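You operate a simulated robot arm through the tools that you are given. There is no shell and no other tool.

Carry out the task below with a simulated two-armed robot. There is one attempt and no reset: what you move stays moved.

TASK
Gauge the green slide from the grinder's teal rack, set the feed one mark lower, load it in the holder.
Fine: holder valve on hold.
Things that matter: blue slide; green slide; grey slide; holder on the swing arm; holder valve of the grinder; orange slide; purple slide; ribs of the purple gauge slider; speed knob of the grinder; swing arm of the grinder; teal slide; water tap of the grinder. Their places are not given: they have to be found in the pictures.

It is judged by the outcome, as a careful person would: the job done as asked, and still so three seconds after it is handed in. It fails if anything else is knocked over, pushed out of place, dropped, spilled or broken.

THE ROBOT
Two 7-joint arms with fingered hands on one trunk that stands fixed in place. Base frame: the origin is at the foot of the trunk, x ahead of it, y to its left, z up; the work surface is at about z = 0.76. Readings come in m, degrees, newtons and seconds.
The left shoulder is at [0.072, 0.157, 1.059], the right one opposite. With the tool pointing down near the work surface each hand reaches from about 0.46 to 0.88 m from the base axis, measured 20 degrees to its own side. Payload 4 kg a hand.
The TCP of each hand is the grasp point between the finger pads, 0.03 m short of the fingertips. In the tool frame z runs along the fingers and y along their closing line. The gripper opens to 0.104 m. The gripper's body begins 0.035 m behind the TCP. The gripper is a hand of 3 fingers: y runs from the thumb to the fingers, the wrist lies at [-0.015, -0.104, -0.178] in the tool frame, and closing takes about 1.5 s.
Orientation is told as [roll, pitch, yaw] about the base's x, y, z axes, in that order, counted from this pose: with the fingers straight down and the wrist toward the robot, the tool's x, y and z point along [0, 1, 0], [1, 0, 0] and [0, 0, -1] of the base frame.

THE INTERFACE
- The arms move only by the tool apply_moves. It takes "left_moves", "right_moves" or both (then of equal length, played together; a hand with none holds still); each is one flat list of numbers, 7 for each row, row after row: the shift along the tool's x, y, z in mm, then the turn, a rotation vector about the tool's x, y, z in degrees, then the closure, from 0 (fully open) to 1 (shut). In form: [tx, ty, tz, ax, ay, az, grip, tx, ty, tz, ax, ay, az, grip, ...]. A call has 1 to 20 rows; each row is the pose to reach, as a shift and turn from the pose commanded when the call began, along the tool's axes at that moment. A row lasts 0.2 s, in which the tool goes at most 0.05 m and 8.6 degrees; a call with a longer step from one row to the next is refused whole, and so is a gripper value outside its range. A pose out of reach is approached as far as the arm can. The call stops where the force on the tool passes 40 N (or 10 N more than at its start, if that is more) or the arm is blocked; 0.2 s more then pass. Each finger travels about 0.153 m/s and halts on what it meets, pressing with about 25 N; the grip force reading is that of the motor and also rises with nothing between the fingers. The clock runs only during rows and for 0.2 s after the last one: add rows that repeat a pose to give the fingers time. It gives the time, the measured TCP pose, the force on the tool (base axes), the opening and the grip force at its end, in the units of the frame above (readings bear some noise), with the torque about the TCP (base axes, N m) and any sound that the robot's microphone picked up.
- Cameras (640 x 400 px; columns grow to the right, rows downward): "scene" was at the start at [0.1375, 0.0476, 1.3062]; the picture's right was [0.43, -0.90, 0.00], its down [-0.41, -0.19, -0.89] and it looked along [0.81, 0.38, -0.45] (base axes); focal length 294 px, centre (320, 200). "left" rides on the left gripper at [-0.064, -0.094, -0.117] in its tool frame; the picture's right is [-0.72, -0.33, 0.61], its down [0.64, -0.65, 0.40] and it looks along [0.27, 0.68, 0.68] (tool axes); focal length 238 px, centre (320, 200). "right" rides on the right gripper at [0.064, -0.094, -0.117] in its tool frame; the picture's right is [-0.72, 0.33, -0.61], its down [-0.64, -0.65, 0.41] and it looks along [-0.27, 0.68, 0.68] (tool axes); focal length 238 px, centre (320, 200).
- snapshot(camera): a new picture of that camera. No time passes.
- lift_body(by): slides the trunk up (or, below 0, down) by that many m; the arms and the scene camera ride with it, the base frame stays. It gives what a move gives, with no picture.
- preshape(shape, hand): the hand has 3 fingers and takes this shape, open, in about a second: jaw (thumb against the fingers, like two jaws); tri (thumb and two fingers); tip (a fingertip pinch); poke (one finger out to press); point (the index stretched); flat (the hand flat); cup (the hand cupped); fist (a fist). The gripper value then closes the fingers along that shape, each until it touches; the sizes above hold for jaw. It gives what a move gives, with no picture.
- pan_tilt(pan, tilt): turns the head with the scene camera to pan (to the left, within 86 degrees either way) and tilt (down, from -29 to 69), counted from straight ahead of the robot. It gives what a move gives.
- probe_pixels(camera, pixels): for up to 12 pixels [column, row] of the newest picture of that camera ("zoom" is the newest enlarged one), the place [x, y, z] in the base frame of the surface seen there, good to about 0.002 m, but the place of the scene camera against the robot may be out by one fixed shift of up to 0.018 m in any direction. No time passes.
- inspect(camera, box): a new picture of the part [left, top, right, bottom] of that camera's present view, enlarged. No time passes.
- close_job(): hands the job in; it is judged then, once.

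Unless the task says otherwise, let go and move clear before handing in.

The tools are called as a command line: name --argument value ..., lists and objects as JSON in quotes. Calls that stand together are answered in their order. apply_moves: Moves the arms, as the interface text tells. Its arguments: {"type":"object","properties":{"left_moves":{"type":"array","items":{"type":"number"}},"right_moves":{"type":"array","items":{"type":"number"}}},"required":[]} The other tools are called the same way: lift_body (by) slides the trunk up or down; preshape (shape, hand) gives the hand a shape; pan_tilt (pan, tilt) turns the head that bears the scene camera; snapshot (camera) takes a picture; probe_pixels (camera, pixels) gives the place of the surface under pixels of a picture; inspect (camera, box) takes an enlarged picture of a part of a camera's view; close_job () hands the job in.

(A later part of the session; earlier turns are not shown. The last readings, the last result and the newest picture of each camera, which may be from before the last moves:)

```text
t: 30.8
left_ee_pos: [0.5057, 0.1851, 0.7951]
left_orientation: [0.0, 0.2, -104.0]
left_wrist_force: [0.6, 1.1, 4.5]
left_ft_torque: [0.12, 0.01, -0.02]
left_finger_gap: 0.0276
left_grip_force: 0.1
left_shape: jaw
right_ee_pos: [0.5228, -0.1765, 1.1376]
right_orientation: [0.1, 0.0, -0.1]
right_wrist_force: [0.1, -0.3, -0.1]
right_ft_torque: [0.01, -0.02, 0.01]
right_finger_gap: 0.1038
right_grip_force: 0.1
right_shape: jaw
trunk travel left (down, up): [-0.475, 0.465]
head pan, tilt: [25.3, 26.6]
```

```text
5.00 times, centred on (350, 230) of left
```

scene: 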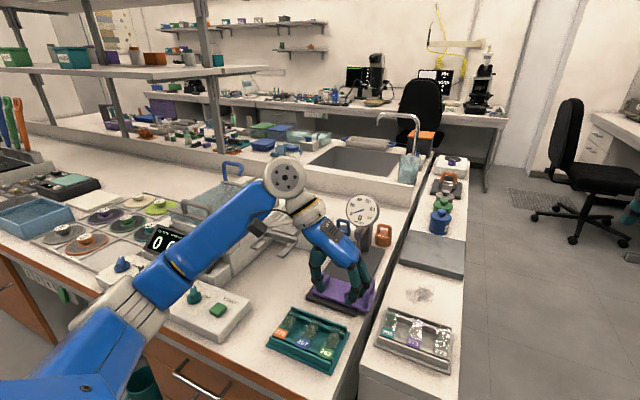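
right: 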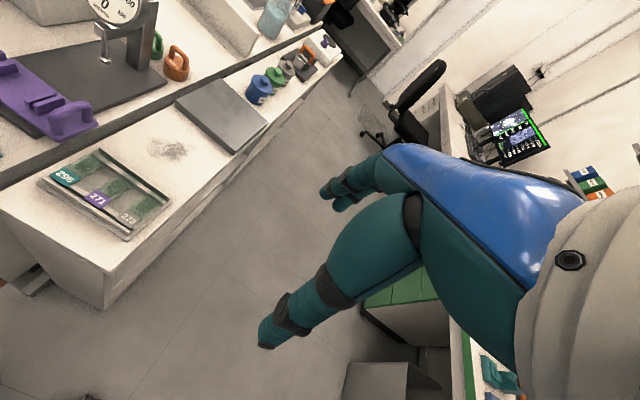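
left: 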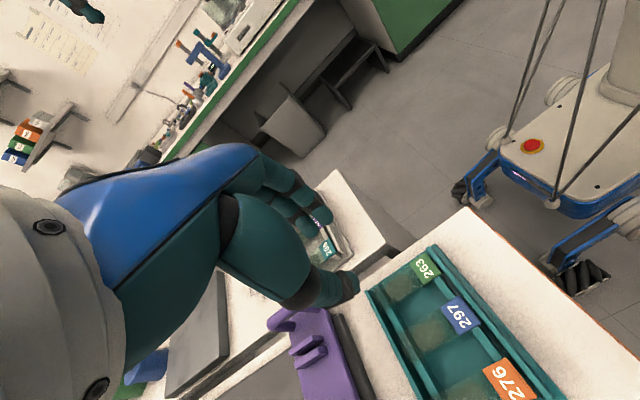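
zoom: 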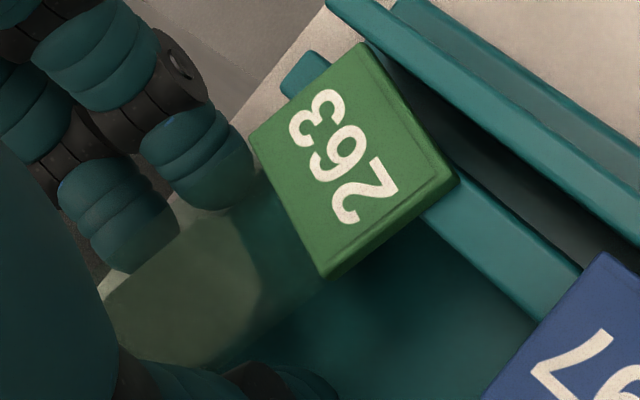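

A 4.5 N push shows a fingertip just touching the rack floor; I'll raise 1.5 mm and continue closing slowly under the glass.

apply_moves --left_moves '[0, 0, -1.5, 0, 0, 0, 0.74, 0, 0, -1.5, 0, 0, 0, 0.75, 0, 0, -1.5, 0, 0, 0, 0.76, 0, 0, -1.5, 0, 0, 0, 0.77, 0, 0, -1.5, 0, 0, 0, 0.77]'

inspect --camera "scene" --box '[310, 320, 360, 355]'

inspect --camera "left" --box '[300, 190, 400, 270]'

```text
t: 32.0
left_ee_pos: [0.5064, 0.1847, 0.7979]
left_orientation: [0.1, 0.1, -104.1]
left_wrist_force: [0.2, -0.3, -1.0]
left_ft_torque: [0.01, -0.01, 0.02]
left_finger_gap: 0.0242
left_grip_force: 0.0
left_shape: jaw
right_ee_pos: [0.5226, -0.1756, 1.1374]
right_orientation: [0.2, -0.1, -0.1]
right_wrist_force: [-0.8, -0.7, -0.4]
right_ft_torque: [0.01, -0.01, 0.01]
right_finger_gap: 0.1037
right_grip_force: 0.0
right_shape: jaw
trunk travel left (down, up): [-0.475, 0.465]
head pan, tilt: [25.3, 26.6]
```

```text
11.43 times, centred on (335, 338) of scene
```

zoom: 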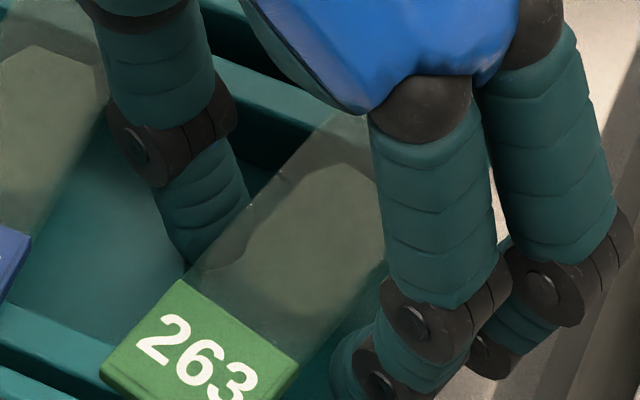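

```text
5.00 times, centred on (350, 230) of left
```

zoom: 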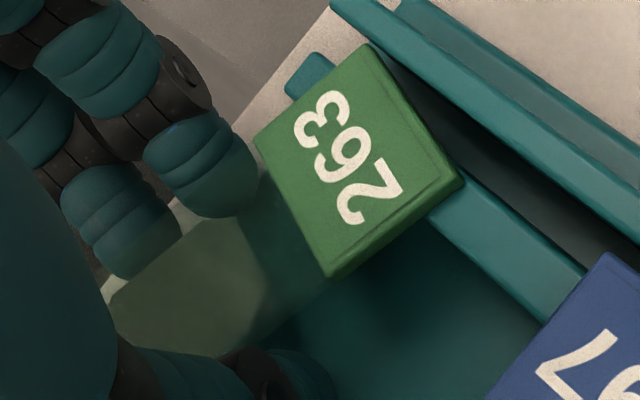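

The thumb tip is now visible through the glass, under the left edge. Continuing closure in small steps.

apply_moves --left_moves '[0, 0, 0, 0, 0, 0, 0.775, 0, 0, 0, 0, 0, 0, 0.78, 0, 0, 0, 0, 0, 0, 0.785, 0, 0, 0, 0, 0, 0, 0.79, 0, 0, 0, 0, 0, 0, 0.79]'

inspect --camera "scene" --box '[310, 320, 360, 355]'

inspect --camera "left" --box '[300, 190, 400, 270]'

```text
t: 33.2
left_ee_pos: [0.5057, 0.1857, 0.7972]
left_orientation: [0.0, 0.2, -104.2]
left_wrist_force: [0.6, -1.0, -0.1]
left_ft_torque: [-0.01, 0.02, 0.03]
left_finger_gap: 0.0221
left_grip_force: 0.1
left_shape: jaw
right_ee_pos: [0.5226, -0.1776, 1.1377]
right_orientation: [0.1, 0.0, 0.1]
right_wrist_force: [0.6, -0.1, 0.0]
right_ft_torque: [-0.01, 0.0, -0.01]
right_finger_gap: 0.1035
right_grip_force: 0.1
right_shape: jaw
trunk travel left (down, up): [-0.475, 0.465]
head pan, tilt: [25.3, 26.6]
```

```text
11.43 times, centred on (335, 338) of scene
```

zoom: 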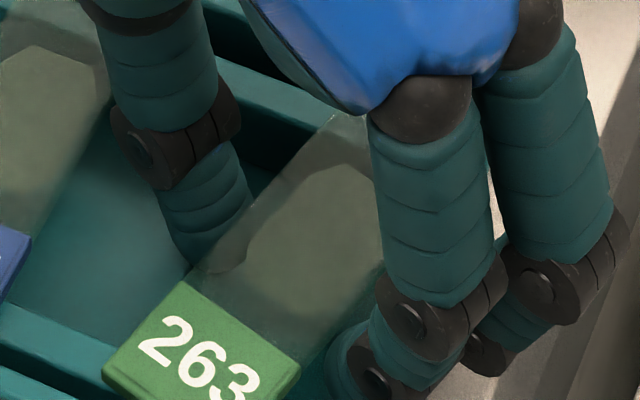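

```text
5.00 times, centred on (350, 230) of left
```

zoom: 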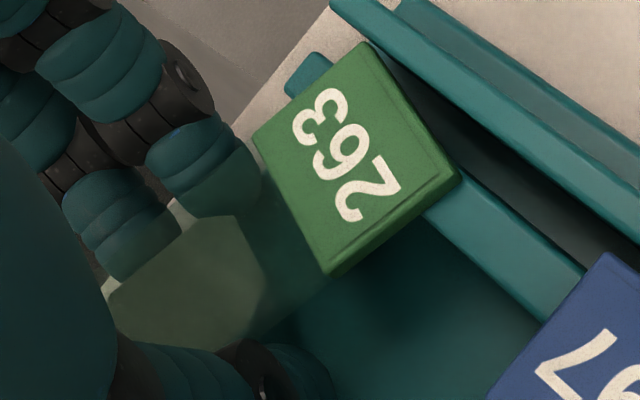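

The thumb has started nudging the slide right (label moved ~4 px); fingers will meet it soon. Continue.

apply_moves --left_moves '[0, 0, 0, 0, 0, 0, 0.795, 0, 0, 0, 0, 0, 0, 0.8, 0, 0, 0, 0, 0, 0, 0.805, 0, 0, 0, 0, 0, 0, 0.81, 0, 0, 0, 0, 0, 0, 0.81]'

inspect --camera "scene" --box '[310, 320, 360, 355]'

inspect --camera "left" --box '[300, 190, 400, 270]'

```text
t: 34.4
left_ee_pos: [0.5052, 0.1846, 0.7968]
left_orientation: [0.0, 0.1, -104.1]
left_wrist_force: [-0.3, 0.2, -0.6]
left_ft_torque: [-0.01, -0.02, 0.0]
left_finger_gap: 0.0203
left_grip_force: 0.1
left_shape: jaw
right_ee_pos: [0.5223, -0.1763, 1.1366]
right_orientation: [0.1, 0.0, 0.0]
right_wrist_force: [-0.3, -0.3, -0.4]
right_ft_torque: [0.01, 0.01, -0.04]
right_finger_gap: 0.1036
right_grip_force: 0.0
right_shape: jaw
trunk travel left (down, up): [-0.475, 0.465]
head pan, tilt: [25.3, 26.6]
```

```text
11.43 times, centred on (335, 338) of scene
```

zoom: 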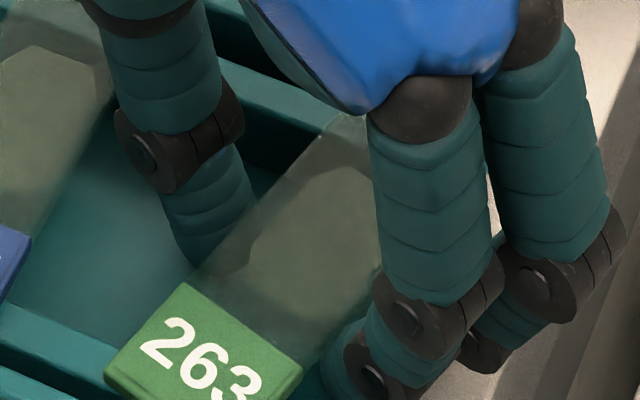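

```text
5.00 times, centred on (350, 230) of left
```

zoom: 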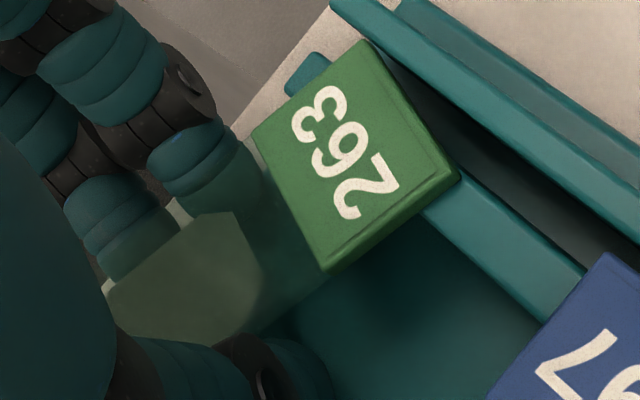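

The tips on both sides now show through the glass, beneath its edges. I'll close a touch more and lift a few mm to see if it is cradled level.

apply_moves --left_moves '[0, 0, 0, 0, 0, 0, 0.815, 0, 0, 0, 0, 0, 0, 0.82, 0, 0, 0, 0, 0, 0, 0.82, 0, 0, -3, 0, 0, 0, 0.82, 0, 0, -6, 0, 0, 0, 0.82, 0, 0, -6, 0, 0, 0, 0.82]'

inspect --camera "scene" --box '[310, 320, 360, 355]'

inspect --camera "left" --box '[300, 190, 400, 270]'

```text
t: 35.8
left_ee_pos: [0.5053, 0.185, 0.803]
left_orientation: [-0.1, 0.1, -104.1]
left_wrist_force: [0.4, -0.7, -0.2]
left_ft_torque: [-0.01, 0.01, 0.0]
left_finger_gap: 0.0192
left_grip_force: 0.1
left_shape: jaw
right_ee_pos: [0.5225, -0.1776, 1.1367]
right_orientation: [0.1, 0.0, 0.0]
right_wrist_force: [0.0, -0.4, 0.1]
right_ft_torque: [0.0, 0.0, -0.01]
right_finger_gap: 0.1036
right_grip_force: 0.1
right_shape: jaw
trunk travel left (down, up): [-0.475, 0.465]
head pan, tilt: [25.3, 26.6]
```

```text
11.43 times, centred on (335, 338) of scene
```

zoom: 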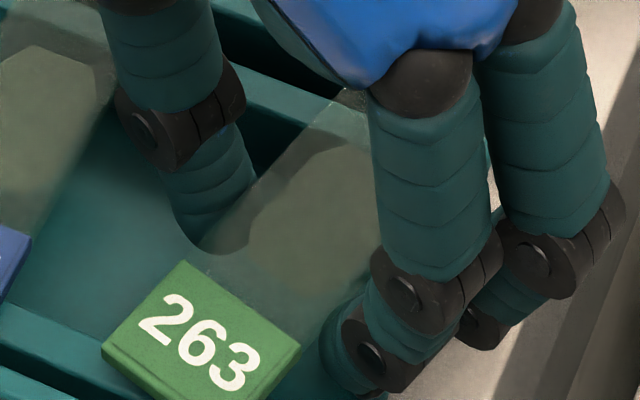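

```text
5.00 times, centred on (350, 230) of left
```

zoom: 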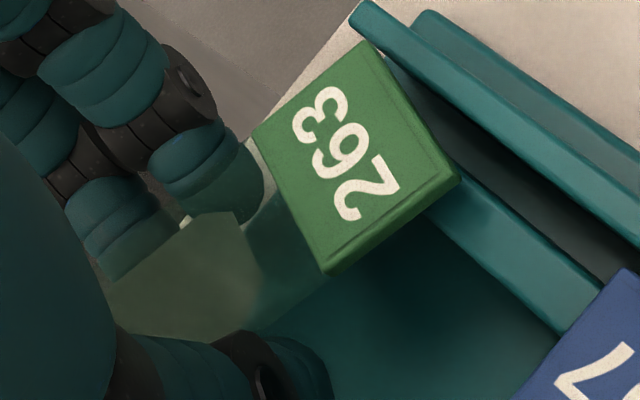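

The slide rose with the hand, staying put in the hand view — cradled and level-looking. I'll probe its label corners to check tilt.

probe_pixels --camera "zoom" --pixels '[[258, 137], [364, 50], [452, 178], [328, 266], [345, 150], [300, 190], [395, 120], [380, 225]]'

```text
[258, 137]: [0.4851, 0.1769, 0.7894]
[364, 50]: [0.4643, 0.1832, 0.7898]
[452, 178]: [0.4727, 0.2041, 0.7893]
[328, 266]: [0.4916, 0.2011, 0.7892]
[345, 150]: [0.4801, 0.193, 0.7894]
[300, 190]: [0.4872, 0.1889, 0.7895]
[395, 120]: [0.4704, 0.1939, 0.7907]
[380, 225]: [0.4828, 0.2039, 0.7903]
```

Level at label z≈0.7895 and centred on the TCP. I'll lift slowly clear of the rack.

apply_moves --left_moves '[0, 0, -4, 0, 0, 0, 0.82, 0, 0, -10, 0, 0, 0, 0.82, 0, 0, -18, 0, 0, 0, 0.82, 0, 0, -28, 0, 0, 0, 0.82, 0, 0, -38, 0, 0, 0, 0.82, 0, 0, -48, 0, 0, 0, 0.82, 0, 0, -58, 0, 0, 0, 0.82, 0, 0, -66, 0, 0, 0, 0.82, 0, 0, -70, 0, 0, 0, 0.82]'

inspect --camera "left" --box '[300, 190, 400, 270]'

inspect --camera "scene" --box '[290, 240, 390, 320]'

```text
t: 37.8
left_ee_pos: [0.5051, 0.1847, 0.8733]
left_orientation: [0.0, 0.0, -104.1]
left_wrist_force: [0.3, -0.3, -0.5]
left_ft_torque: [0.01, -0.04, 0.0]
left_finger_gap: 0.0194
left_grip_force: 0.0
left_shape: jaw
right_ee_pos: [0.5218, -0.1768, 1.1368]
right_orientation: [0.1, 0.1, 0.0]
right_wrist_force: [-0.2, 1.3, -0.3]
right_ft_torque: [-0.02, 0.01, 0.01]
right_finger_gap: 0.1036
right_grip_force: 0.0
right_shape: jaw
trunk travel left (down, up): [-0.475, 0.465]
head pan, tilt: [25.3, 26.6]
```

```text
5.00 times, centred on (350, 230) of left
```

zoom: 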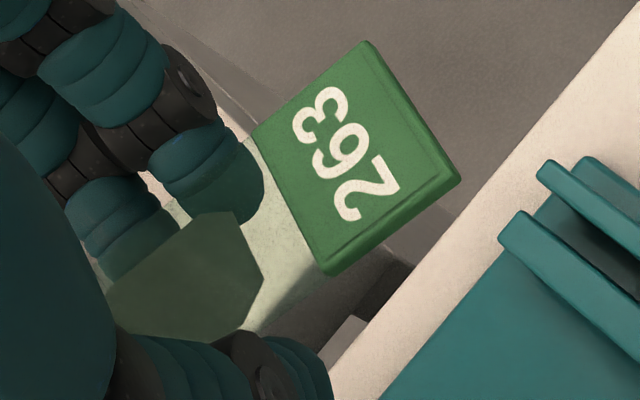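

```text
5.00 times, centred on (340, 280) of scene
```

zoom: 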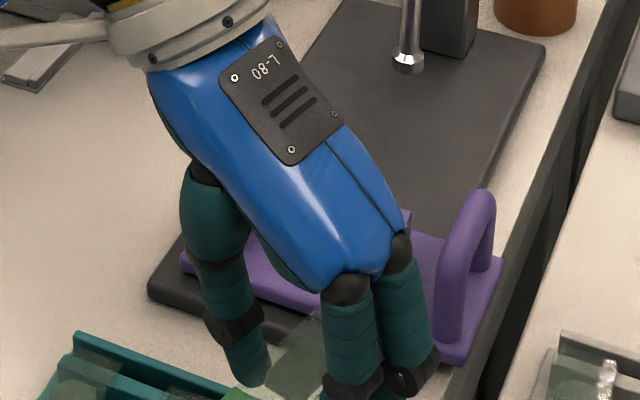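

Stable in the cradle. Now I turn the hand to yaw 0 while moving above the gauge slider at about (0.644, 0.2335, 0.895).

apply_moves --left_moves '[6.8, -4.5, -1.2, 0, 0, -5.8, 0.82, 13.6, -9, -2.4, 0, 0, -11.6, 0.82, 20.4, -13.5, -3.7, 0, 0, -17.3, 0.82, 27.2, -18, -4.9, 0, 0, -23.1, 0.82, 34.1, -22.4, -6.1, 0, 0, -28.9, 0.82, 40.9, -26.9, -7.3, 0, 0, -34.7, 0.82, 47.7, -31.4, -8.6, 0, 0, -40.4, 0.82, 54.5, -35.9, -9.8, 0, 0, -46.2, 0.82, 61.3, -40.4, -11, 0, 0, -52, 0.82, 68.1, -44.9, -12.2, 0, 0, -57.8, 0.82, 74.9, -49.4, -13.4, 0, 0, -63.6, 0.82, 81.7, -53.9, -14.7, 0, 0, -69.3, 0.82, 88.5, -58.4, -15.9, 0, 0, -75.1, 0.82, 95.4, -62.8, -17.1, 0, 0, -80.9, 0.82, 102.2, -67.3, -18.3, 0, 0, -86.7, 0.82, 109, -71.8, -19.6, 0, 0, -92.4, 0.82, 115.8, -76.3, -20.8, 0, 0, -98.2, 0.82, 122.6, -80.8, -22, 0, 0, -104, 0.82, 122.6, -80.8, -22, 0, 0, -104, 0.82]'

snapshot --camera "left"

snapshot --camera "scene"

```text
t: 41.8
left_ee_pos: [0.6435, 0.2337, 0.8941]
left_orientation: [0.0, 0.0, -0.1]
left_wrist_force: [-0.1, -0.1, -0.6]
left_ft_torque: [0.03, 0.0, 0.01]
left_finger_gap: 0.0191
left_grip_force: 0.0
left_shape: jaw
right_ee_pos: [0.5212, -0.1766, 1.1381]
right_orientation: [0.1, 0.0, 0.1]
right_wrist_force: [0.5, 0.2, 0.1]
right_ft_torque: [-0.04, 0.03, 0.02]
right_finger_gap: 0.1034
right_grip_force: 0.0
right_shape: jaw
trunk travel left (down, up): [-0.475, 0.465]
head pan, tilt: [25.3, 26.6]
```

```text
taken
```

left: 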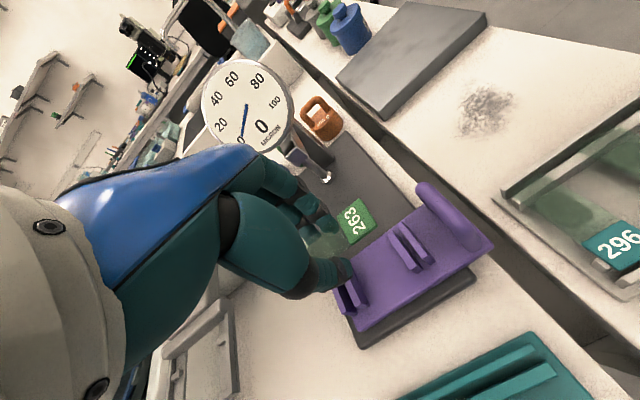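

```text
taken
```

scene: 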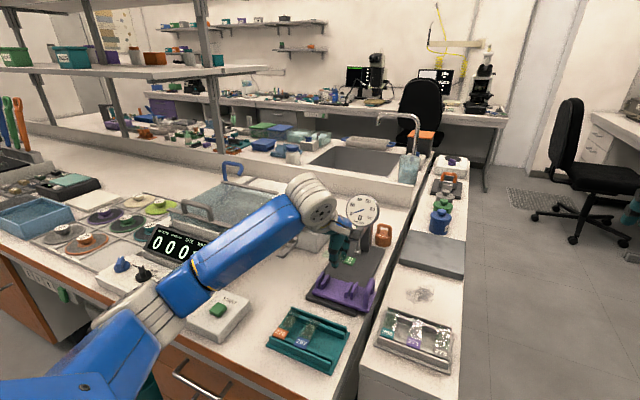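

Slide still cradled at yaw 0 above the slider. I'll measure the ribs and gauge probe from here.

inspect --camera "left" --box '[325, 180, 465, 320]'

probe_pixels --camera "left" --pixels '[[350, 282], [345, 290], [353, 308], [363, 305], [393, 232], [418, 268], [405, 227], [429, 263], [375, 310], [488, 248], [430, 190], [375, 285]]'

```text
2.86 times, centred on (395, 250) of left
```

zoom: 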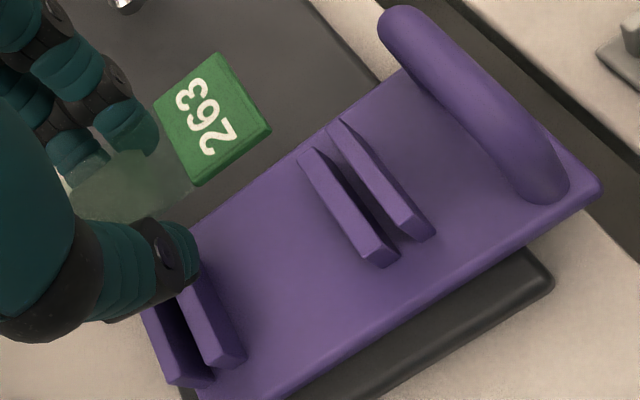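

```text
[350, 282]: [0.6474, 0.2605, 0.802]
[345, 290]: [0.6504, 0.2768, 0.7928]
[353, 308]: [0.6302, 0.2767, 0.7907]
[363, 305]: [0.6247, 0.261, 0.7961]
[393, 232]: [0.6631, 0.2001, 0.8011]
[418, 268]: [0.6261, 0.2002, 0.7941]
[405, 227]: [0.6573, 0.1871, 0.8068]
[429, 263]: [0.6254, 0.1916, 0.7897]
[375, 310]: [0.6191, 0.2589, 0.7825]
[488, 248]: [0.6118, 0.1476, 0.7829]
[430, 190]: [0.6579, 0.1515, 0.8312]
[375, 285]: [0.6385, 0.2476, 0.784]
```

probe_pixels --camera "zoom" --pixels '[[304, 153], [343, 205], [382, 260], [338, 124], [380, 175], [426, 234], [195, 295], [215, 325], [238, 360], [160, 335], [180, 365], [192, 383]]'

inspect --camera "left" --box '[330, 255, 400, 325]'

inspect --camera "left" --box '[280, 140, 360, 200]'

```text
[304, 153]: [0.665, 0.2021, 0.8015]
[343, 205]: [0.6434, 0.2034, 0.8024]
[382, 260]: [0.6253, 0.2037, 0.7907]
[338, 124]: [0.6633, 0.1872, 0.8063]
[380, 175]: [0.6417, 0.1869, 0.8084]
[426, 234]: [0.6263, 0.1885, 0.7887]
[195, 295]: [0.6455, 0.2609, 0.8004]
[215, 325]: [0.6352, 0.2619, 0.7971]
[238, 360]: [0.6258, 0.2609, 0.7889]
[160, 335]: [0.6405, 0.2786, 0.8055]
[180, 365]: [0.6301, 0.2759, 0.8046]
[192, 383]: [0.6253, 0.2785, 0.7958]
```

```text
5.71 times, centred on (365, 290) of left
```

zoom: 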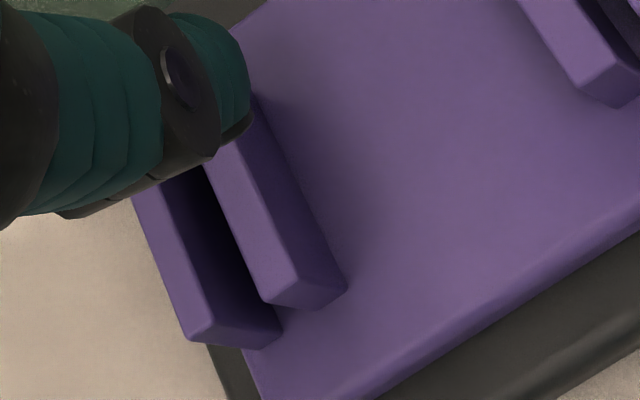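

```text
6.67 times, centred on (320, 170) of left
```

zoom: 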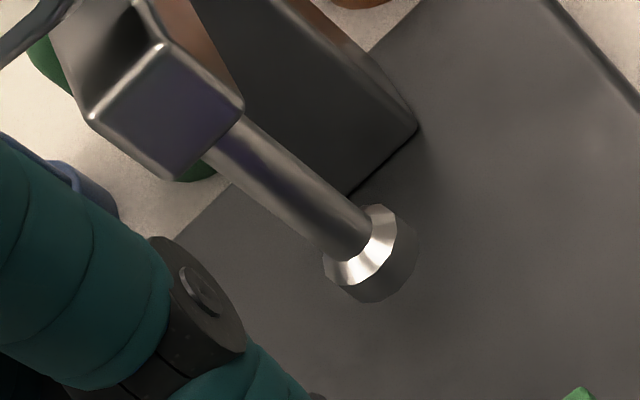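

Rib tops: inner y≈0.203/0.262 (z 0.802), outer y≈0.1875/0.278 (z 0.807); mid y≈0.2328. Probing the gauge foot and the slide's label now.

probe_pixels --camera "zoom" --pixels '[[360, 262], [385, 220], [335, 265], [345, 235], [365, 240], [300, 200]]'

inspect --camera "left" --box '[295, 180, 385, 260]'

```text
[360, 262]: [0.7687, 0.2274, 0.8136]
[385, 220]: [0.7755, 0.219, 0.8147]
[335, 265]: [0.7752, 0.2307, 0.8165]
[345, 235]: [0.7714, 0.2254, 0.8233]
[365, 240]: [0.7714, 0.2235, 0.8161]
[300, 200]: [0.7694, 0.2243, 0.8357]
```

```text
5.00 times, centred on (340, 220) of left
```

zoom: 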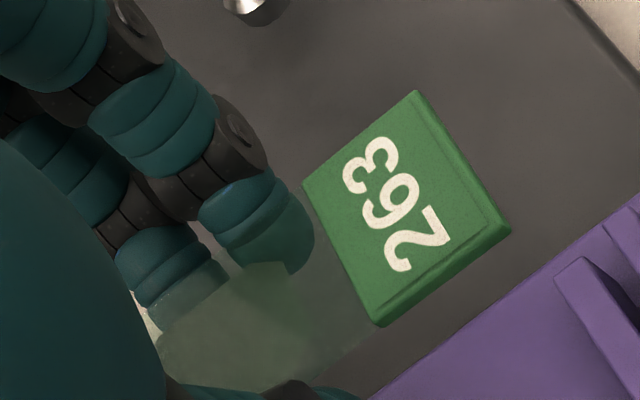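

probe_pixels --camera "zoom" --pixels '[[308, 188], [412, 97], [502, 228], [382, 318], [400, 205], [350, 150], [440, 270], [340, 250], [460, 165]]'

```text
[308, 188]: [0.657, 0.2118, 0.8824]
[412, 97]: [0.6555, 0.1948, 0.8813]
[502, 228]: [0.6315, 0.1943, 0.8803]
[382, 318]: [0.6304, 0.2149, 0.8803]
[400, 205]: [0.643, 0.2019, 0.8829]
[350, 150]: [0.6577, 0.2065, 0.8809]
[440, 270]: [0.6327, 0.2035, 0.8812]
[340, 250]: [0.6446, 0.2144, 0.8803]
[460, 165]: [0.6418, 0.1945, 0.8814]
```

The slide is centred (x 0.6437, y 0.233) over the ribs already; label top at 0.881. I'll lower 66 mm and check before contact.

apply_moves --left_moves '[0, 0, 6, 0, 0, 0, 0.82, 0, 0, 14, 0, 0, 0, 0.82, 0, 0, 23, 0, 0, 0, 0.82, 0, 0, 32, 0, 0, 0, 0.82, 0, 0, 41, 0, 0, 0, 0.82, 0, 0, 50, 0, 0, 0, 0.82, 0, 0, 58, 0, 0, 0, 0.82, 0, 0, 63, 0, 0, 0, 0.82, 0, 0, 66, 0, 0, 0, 0.82, 0, 0, 66, 0, 0, 0, 0.82]'

inspect --camera "left" --box '[270, 170, 430, 290]'

inspect --camera "scene" --box '[300, 240, 400, 320]'

```text
t: 44.0
left_ee_pos: [0.6446, 0.2336, 0.8281]
left_orientation: [0.2, 0.0, -0.2]
left_wrist_force: [-0.4, -0.3, -0.7]
left_ft_torque: [0.04, -0.02, -0.05]
left_finger_gap: 0.0193
left_grip_force: 0.1
left_shape: jaw
right_ee_pos: [0.522, -0.1779, 1.138]
right_orientation: [0.1, 0.0, 0.0]
right_wrist_force: [0.6, 0.0, -0.2]
right_ft_torque: [-0.03, 0.02, -0.01]
right_finger_gap: 0.1038
right_grip_force: 0.1
right_shape: jaw
trunk travel left (down, up): [-0.475, 0.465]
head pan, tilt: [25.3, 26.6]
```

```text
3.33 times, centred on (350, 230) of left
```

zoom: 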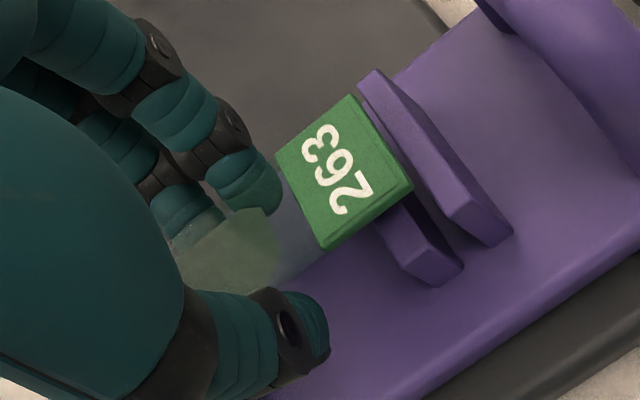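

```text
5.00 times, centred on (350, 280) of scene
```

zoom: 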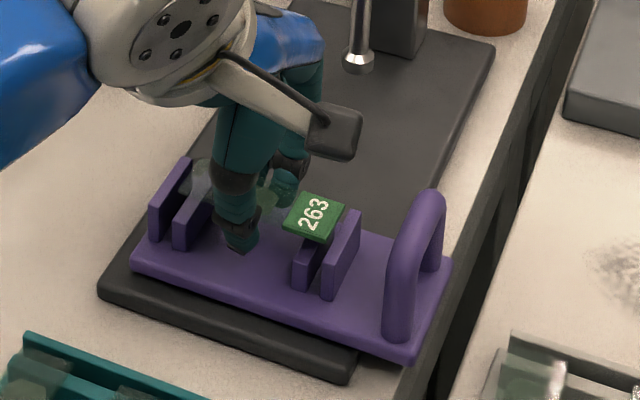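

Slide is between the outer ribs, just above the inner ones. Lowering 12 mm more so it seats on the ribs.

apply_moves --left_moves '[0, 0, 3, 0, 0, 0, 0.82, 0, 0, 6, 0, 0, 0, 0.82, 0, 0, 8, 0, 0, 0, 0.82, 0, 0, 10, 0, 0, 0, 0.82, 0, 0, 11, 0, 0, 0, 0.82, 0, 0, 11, 0, 0, 0, 0.82]'

inspect --camera "left" --box '[270, 170, 430, 290]'

inspect --camera "scene" --box '[300, 240, 400, 320]'

```text
t: 45.4
left_ee_pos: [0.6446, 0.2327, 0.8178]
left_orientation: [0.1, 0.0, -0.2]
left_wrist_force: [0.0, 0.4, 0.6]
left_ft_torque: [-0.01, 0.0, 0.05]
left_finger_gap: 0.0187
left_grip_force: 0.0
left_shape: jaw
right_ee_pos: [0.5212, -0.1769, 1.1378]
right_orientation: [0.1, 0.0, 0.0]
right_wrist_force: [-0.5, -0.5, 0.1]
right_ft_torque: [-0.02, -0.01, 0.0]
right_finger_gap: 0.1038
right_grip_force: 0.1
right_shape: jaw
trunk travel left (down, up): [-0.475, 0.465]
head pan, tilt: [25.3, 26.6]
```

```text
3.33 times, centred on (350, 230) of left
```

zoom: 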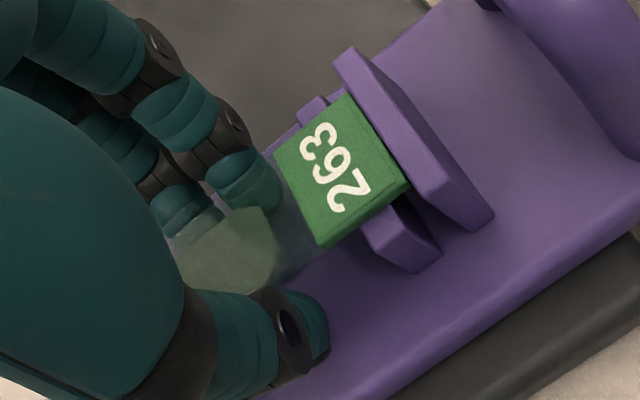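

```text
5.00 times, centred on (350, 280) of scene
```

zoom: 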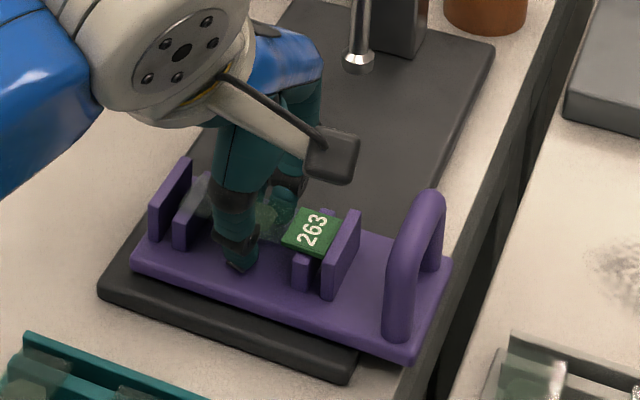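

Nearly seated; I'll lower 3 mm more, then open the fingers slowly.

apply_moves --left_moves '[0, 0, 2, 0, 0, 0, 0.82, 0, 0, 3.5, 0, 0, 0, 0.82, 0, 0, 3.5, 0, 0, 0, 0.8, 0, 0, 3.5, 0, 0, 0, 0.78, 0, 0, 3.5, 0, 0, 0, 0.76, 0, 0, 3.5, 0, 0, 0, 0.74, 0, 0, 3.5, 0, 0, 0, 0.7, 0, 0, 3.5, 0, 0, 0, 0.66, 0, 0, 3.5, 0, 0, 0, 0.62, 0, 0, 3.5, 0, 0, 0, 0.62]'

inspect --camera "left" --box '[270, 170, 430, 290]'

inspect --camera "scene" --box '[300, 240, 400, 320]'

```text
t: 47.6
left_ee_pos: [0.6443, 0.2341, 0.8156]
left_orientation: [0.2, 0.0, -0.1]
left_wrist_force: [-0.9, 0.6, 3.8]
left_ft_torque: [-0.03, -0.05, 0.01]
left_finger_gap: 0.0389
left_grip_force: 0.1
left_shape: jaw
right_ee_pos: [0.5212, -0.1765, 1.1375]
right_orientation: [0.1, 0.1, 0.0]
right_wrist_force: [0.4, -0.2, -0.3]
right_ft_torque: [0.01, 0.0, -0.01]
right_finger_gap: 0.1037
right_grip_force: 0.1
right_shape: jaw
trunk travel left (down, up): [-0.475, 0.465]
head pan, tilt: [25.3, 26.6]
```

```text
3.33 times, centred on (350, 230) of left
```

zoom: 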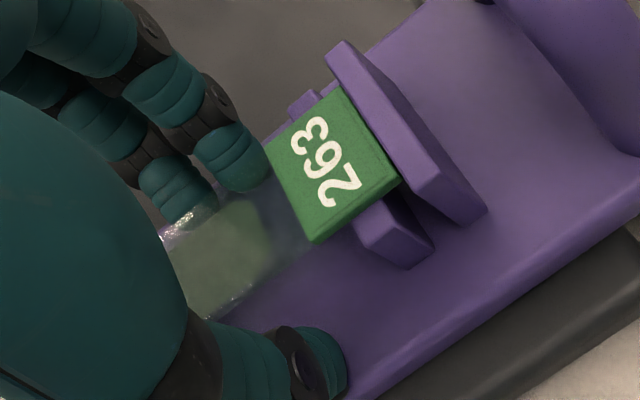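

```text
5.00 times, centred on (350, 280) of scene
```

zoom: 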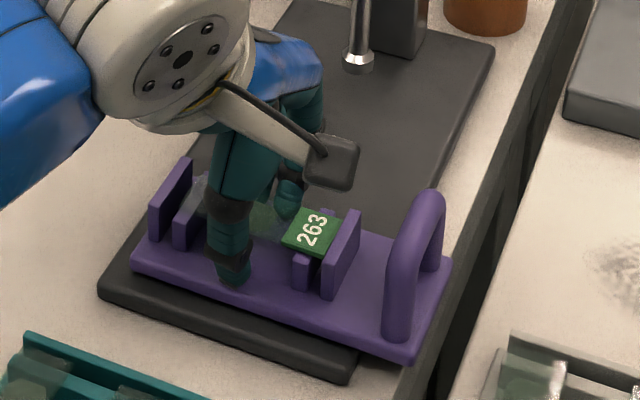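

The slide sits on the ribs and the fingers are clear of its edges; a light 3.8 N is from a fingertip on the slider plate. Lifting straight up now.

apply_moves --left_moves '[0, 0, -3, 0, 0, 0, 0.6, 0, 0, -8, 0, 0, 0, 0.56, 0, 0, -18, 0, 0, 0, 0.52, 0, 0, -32, 0, 0, 0, 0.5, 0, 0, -50, 0, 0, 0, 0.5, 0, 0, -70, 0, 0, 0, 0.5, 0, 0, -90, 0, 0, 0, 0.5, 0, 0, -90, 0, 0, 0, 0.5]'

snapshot --camera "left"

inspect --camera "scene" --box '[300, 190, 420, 320]'

```text
t: 49.4
left_ee_pos: [0.6448, 0.2328, 0.9061]
left_orientation: [0.0, 0.0, -0.1]
left_wrist_force: [0.4, -0.3, 0.3]
left_ft_torque: [0.0, 0.0, 0.02]
left_finger_gap: 0.0513
left_grip_force: 0.1
left_shape: jaw
right_ee_pos: [0.522, -0.1773, 1.1378]
right_orientation: [0.2, 0.0, 0.0]
right_wrist_force: [-0.4, -0.1, -0.2]
right_ft_torque: [-0.01, 0.02, -0.01]
right_finger_gap: 0.1039
right_grip_force: 0.1
right_shape: jaw
trunk travel left (down, up): [-0.475, 0.465]
head pan, tilt: [25.3, 26.6]
```

```text
taken
```

left: 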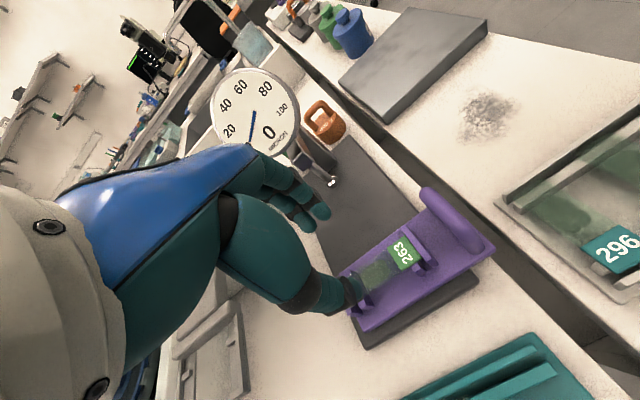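

```text
3.08 times, centred on (360, 255) of scene
```

zoom: 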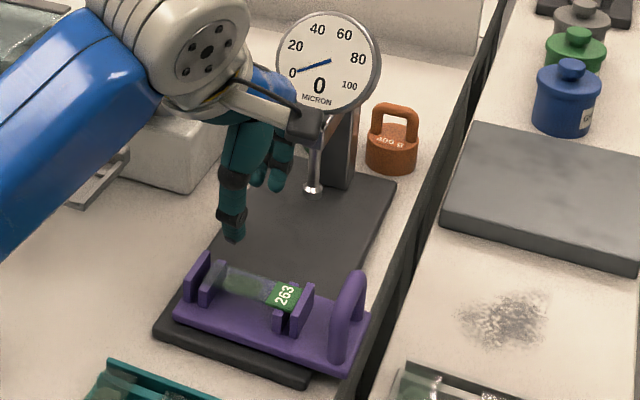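

The slide lies on the ribs. I'll use the right hand on the purple handle to push the slider under the gauge foot (x≈0.771, y≈0.225). First, precise handle and post positions.

inspect --camera "left" --box '[380, 170, 500, 290]'

probe_pixels --camera "left" --pixels '[[424, 192], [440, 212], [455, 228], [468, 243], [480, 252], [495, 252], [436, 225], [460, 250], [403, 250], [340, 275], [367, 330], [305, 165]]'

```text
3.33 times, centred on (440, 230) of left
```

zoom: 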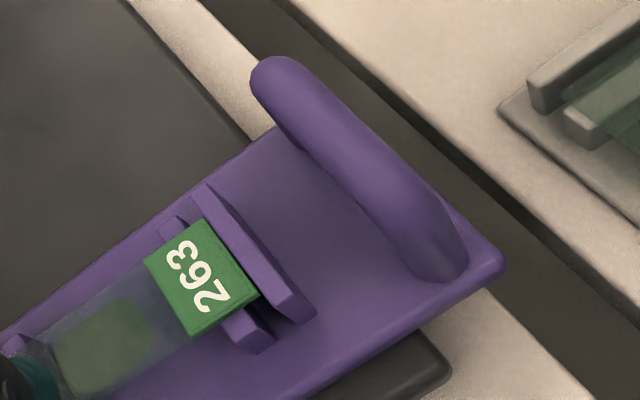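

```text
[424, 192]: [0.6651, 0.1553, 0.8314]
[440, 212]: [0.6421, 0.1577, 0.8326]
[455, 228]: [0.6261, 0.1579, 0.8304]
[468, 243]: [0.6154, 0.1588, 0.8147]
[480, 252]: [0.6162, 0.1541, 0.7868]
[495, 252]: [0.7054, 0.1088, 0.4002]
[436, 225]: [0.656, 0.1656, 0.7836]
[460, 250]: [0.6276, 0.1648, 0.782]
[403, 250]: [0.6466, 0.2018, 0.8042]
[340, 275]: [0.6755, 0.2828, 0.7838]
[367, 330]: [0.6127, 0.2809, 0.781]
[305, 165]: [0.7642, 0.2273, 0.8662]
```

probe_pixels --camera "zoom" --pixels '[[350, 165], [335, 180], [375, 150], [290, 90], [310, 85], [425, 235], [450, 225], [400, 255], [440, 265], [270, 110], [360, 200], [230, 265]]'

inspect --camera "scene" --box '[330, 190, 400, 300]'

```text
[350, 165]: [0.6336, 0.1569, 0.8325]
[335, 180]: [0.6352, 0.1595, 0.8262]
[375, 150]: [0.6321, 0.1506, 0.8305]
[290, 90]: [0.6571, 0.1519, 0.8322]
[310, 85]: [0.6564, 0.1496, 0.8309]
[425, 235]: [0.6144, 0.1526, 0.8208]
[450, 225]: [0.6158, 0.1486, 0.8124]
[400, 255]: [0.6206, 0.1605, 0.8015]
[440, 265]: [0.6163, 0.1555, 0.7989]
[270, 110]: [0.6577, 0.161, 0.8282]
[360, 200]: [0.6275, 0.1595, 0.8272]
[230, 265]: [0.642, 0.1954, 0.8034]
```

```text
3.64 times, centred on (365, 245) of scene
```

zoom: 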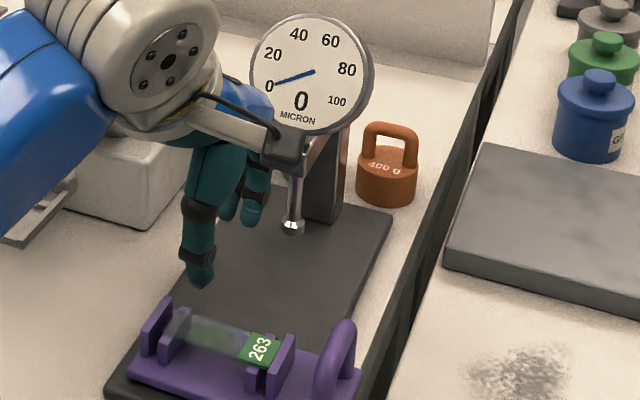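

Handle centre is about (0.639, 0.154), tube top z 0.833. I'll retract the left hand up and left, and bring the right hand (yaw +90°) above the handle.

apply_moves --left_moves '[0, 0, -20, 0, 0, 0, 0.5, 0, 0, -40, 0, 0, 0, 0.5, 0, 0, -60, 0, 0, 0, 0.5, 26.3, -16.1, -63.8, 0, 0, 0, 0.5, 52.6, -32.2, -67.6, 0, 0, 0, 0.5, 78.9, -48.3, -71.4, 0, 0, 0, 0.5, 105.2, -64.4, -75.2, 0, 0, 0, 0.5, 131.5, -80.5, -79, 0, 0, 0, 0.5, 157.8, -96.6, -82.8, 0, 0, 0, 0.5, 184.1, -112.7, -86.6, 0, 0, 0, 0.5, 210.4, -128.8, -90.4, 0, 0, 0, 0.5, 237, -145, -94, 0, 0, 0, 0.5]' --right_moves '[27.6, 9.8, 17.3, 0, 0, -7.5, 0, 55.2, 19.5, 34.5, 0, 0, -15, 0, 82.8, 29.3, 51.8, 0, 0, -22.5, 0, 110.4, 39, 69, 0, 0, -30, 0, 138, 48.8, 86.3, 0, 0, -37.5, 0, 165.6, 58.5, 103.5, 0, 0, -45, 0.1, 193.2, 68.3, 120.8, 0, 0, -52.5, 0.2, 220.8, 78, 138, 0, 0, -60, 0.3, 248.4, 87.8, 155.3, 0, 0, -67.5, 0.4, 276, 97.5, 172.5, 0, 0, -75, 0.5, 303.6, 107.3, 189.8, 0, 0, -82.5, 0.5, 331, 117, 207, 0, 0, -90, 0.5]'

snapshot --camera "right"

snapshot --camera "scene"

```text
t: 52.0
left_ee_pos: [0.4987, 0.4734, 0.9977]
left_orientation: [-0.2, -0.1, -0.1]
left_wrist_force: [0.5, -0.6, -0.1]
left_ft_torque: [-0.03, -0.02, 0.0]
left_finger_gap: 0.0515
left_grip_force: 0.1
left_shape: jaw
right_ee_pos: [0.6388, 0.1591, 0.9317]
right_orientation: [-0.2, 0.1, 90.1]
right_wrist_force: [0.3, 0.0, 0.5]
right_ft_torque: [0.0, 0.01, 0.01]
right_finger_gap: 0.0524
right_grip_force: 0.1
right_shape: jaw
trunk travel left (down, up): [-0.475, 0.465]
head pan, tilt: [25.3, 26.6]
```

```text
taken
```

right: 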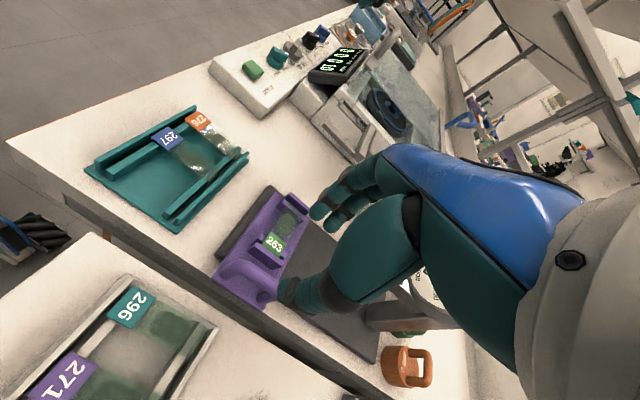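

```text
taken
```

scene: 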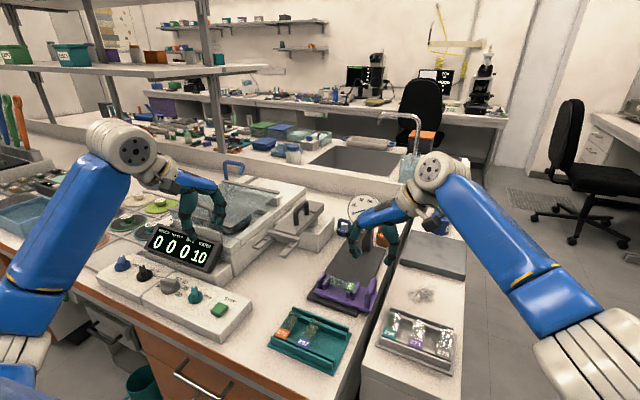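

The right hand is above the handle (px 250,285 in its camera). I'll probe the handle from this camera to align.

inspect --camera "right" --box '[200, 180, 340, 310]'

probe_pixels --camera "right" --pixels '[[222, 263], [235, 268], [250, 275], [265, 285], [272, 290], [245, 287], [240, 262], [273, 243], [405, 365], [425, 375], [385, 345], [300, 310]]'

```text
3.08 times, centred on (270, 245) of right
```

zoom: 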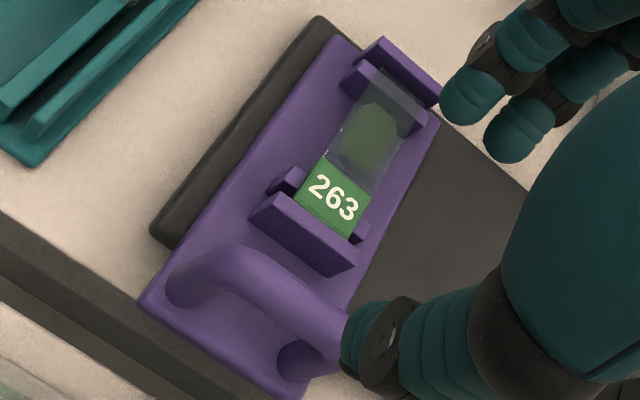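

```text
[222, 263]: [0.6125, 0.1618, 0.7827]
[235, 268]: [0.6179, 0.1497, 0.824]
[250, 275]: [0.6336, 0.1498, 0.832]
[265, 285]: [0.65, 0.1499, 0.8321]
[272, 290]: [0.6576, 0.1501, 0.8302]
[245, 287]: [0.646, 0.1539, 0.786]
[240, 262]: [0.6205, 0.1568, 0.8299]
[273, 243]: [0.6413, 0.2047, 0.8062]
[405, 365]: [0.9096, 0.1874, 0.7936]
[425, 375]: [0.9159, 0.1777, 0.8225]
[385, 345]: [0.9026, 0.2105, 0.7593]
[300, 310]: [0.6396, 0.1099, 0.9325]
```

The handle centreline is y≈0.1535, bar z 0.819–0.833. I'll descend with a narrower opening to TCP z≈0.838 so the tips close just under the bar, above the ribs.

apply_moves --right_moves '[0, 0, 15, 0, 0, 0, 0.6, 0, -1, 35, 0, 0, 0, 0.7, 0, -1, 55, 0, 0, 0, 0.7, 0, -1, 70, 0, 0, 0, 0.7, 0, -1, 70, 0, 0, 0, 0.7, 0, -1, 70, 0, 0, 0, 0.7]'

inspect --camera "right" --box '[200, 180, 380, 310]'

inspect --camera "scene" --box '[310, 220, 410, 310]'

```text
t: 53.4
left_ee_pos: [0.4989, 0.4715, 0.9991]
left_orientation: [0.0, 0.0, -0.2]
left_wrist_force: [-0.7, -0.5, 0.0]
left_ft_torque: [0.03, 0.01, 0.02]
left_finger_gap: 0.0516
left_grip_force: 0.1
left_shape: jaw
right_ee_pos: [0.6397, 0.155, 0.8599]
right_orientation: [0.0, 0.0, 90.0]
right_wrist_force: [-0.1, 0.4, 0.1]
right_ft_torque: [0.04, 0.0, 0.01]
right_finger_gap: 0.0315
right_grip_force: 0.1
right_shape: jaw
trunk travel left (down, up): [-0.475, 0.465]
head pan, tilt: [25.3, 26.6]
```

```text
3.08 times, centred on (290, 245) of right
```

zoom: 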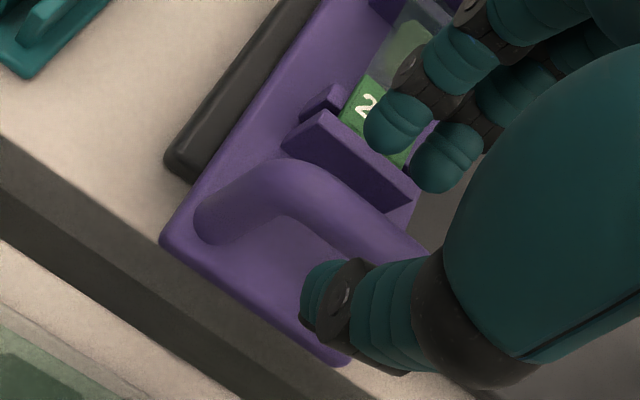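

```text
4.44 times, centred on (360, 265) of scene
```

zoom: 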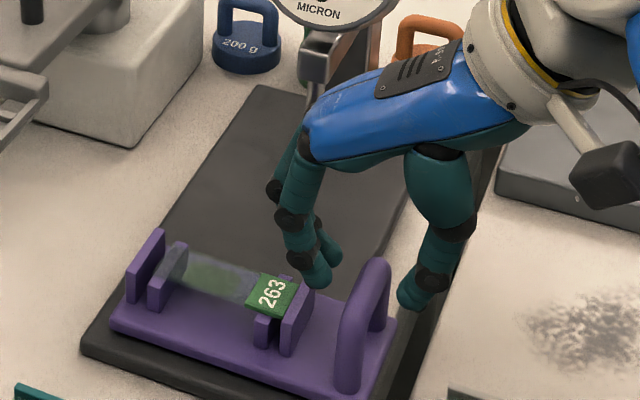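

With a vertical hand the knuckles would meet the dial when pushed forward, so I'll roll the right hand ~35° (leaning right) and grip the bar from upper right. First a standoff pose.

apply_moves --right_moves '[0, -8, -15, -3, 0, 0, 0.65, 0, -16, -25, -9, 0, 0, 0.65, 0, -24, -29, -16, 0, 0, 0.65, 0, -32, -29, -23, 0, 0, 0.65, 0, -40, -29, -30, 0, 0, 0.65, 0, -45.7, -29, -35, 0, 0, 0.65, 0, -45.7, -29, -35, 0, 0, 0.65]'

snapshot --camera "right"

inspect --camera "scene" --box '[310, 180, 460, 310]'

```text
t: 55.0
left_ee_pos: [0.4988, 0.4704, 0.999]
left_orientation: [-0.1, 0.1, -0.2]
left_wrist_force: [0.6, -0.1, -0.1]
left_ft_torque: [-0.02, 0.01, 0.03]
left_finger_gap: 0.0517
left_grip_force: 0.0
left_shape: jaw
right_ee_pos: [0.6389, 0.1085, 0.8896]
right_orientation: [0.0, -35.1, 90.0]
right_wrist_force: [-0.7, 0.3, -0.2]
right_ft_torque: [-0.01, 0.0, -0.01]
right_finger_gap: 0.0361
right_grip_force: 0.0
right_shape: jaw
trunk travel left (down, up): [-0.475, 0.465]
head pan, tilt: [25.3, 26.6]
```

```text
taken
```

right: 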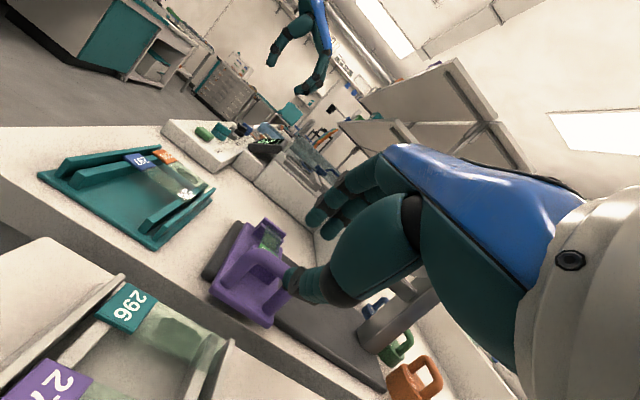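

```text
3.08 times, centred on (385, 245) of scene
```

zoom: 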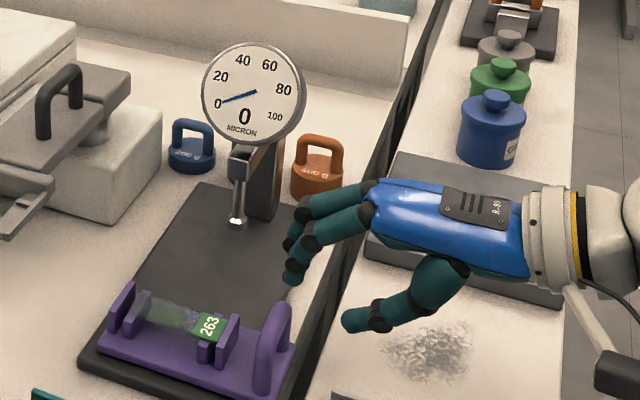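

The rolled hand looks good and clear of the dial. Advancing 60 mm along the fingers to straddle the bar.

apply_moves --right_moves '[0, 0, 12, 0, 0, 0, 0.65, 0, 0, 25, 0, 0, 0, 0.65, 0, 0, 38, 0, 0, 0, 0.65, 0, 0, 50, 0, 0, 0, 0.65, 0, 0, 60, 0, 0, 0, 0.65, 0, 0, 60, 0, 0, 0, 0.65]'

inspect --camera "right" --box '[200, 170, 380, 320]'

inspect --camera "scene" --box '[310, 220, 410, 310]'

```text
t: 56.4
left_ee_pos: [0.4994, 0.4694, 0.9986]
left_orientation: [0.0, 0.1, -0.1]
left_wrist_force: [0.3, 0.4, 0.6]
left_ft_torque: [0.0, -0.03, -0.01]
left_finger_gap: 0.0516
left_grip_force: 0.1
left_shape: jaw
right_ee_pos: [0.6398, 0.1426, 0.8406]
right_orientation: [0.0, -35.0, 90.0]
right_wrist_force: [0.2, 0.2, -0.1]
right_ft_torque: [0.01, 0.0, -0.05]
right_finger_gap: 0.0359
right_grip_force: 0.1
right_shape: jaw
trunk travel left (down, up): [-0.475, 0.465]
head pan, tilt: [25.3, 26.6]
```

```text
2.67 times, centred on (290, 245) of right
```

zoom: 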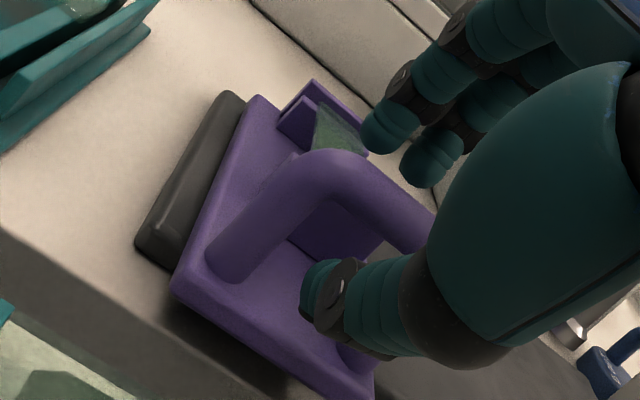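

```text
4.44 times, centred on (360, 265) of scene
```

zoom: 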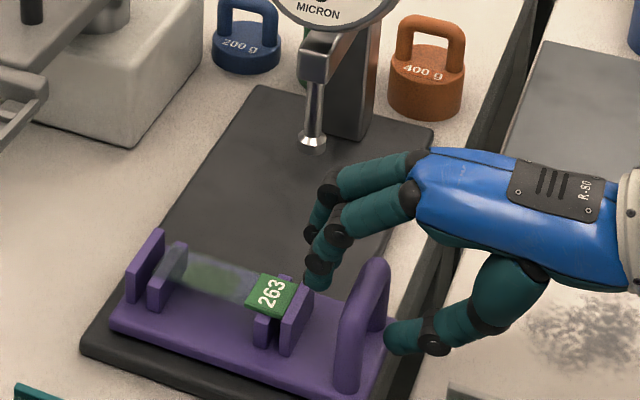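

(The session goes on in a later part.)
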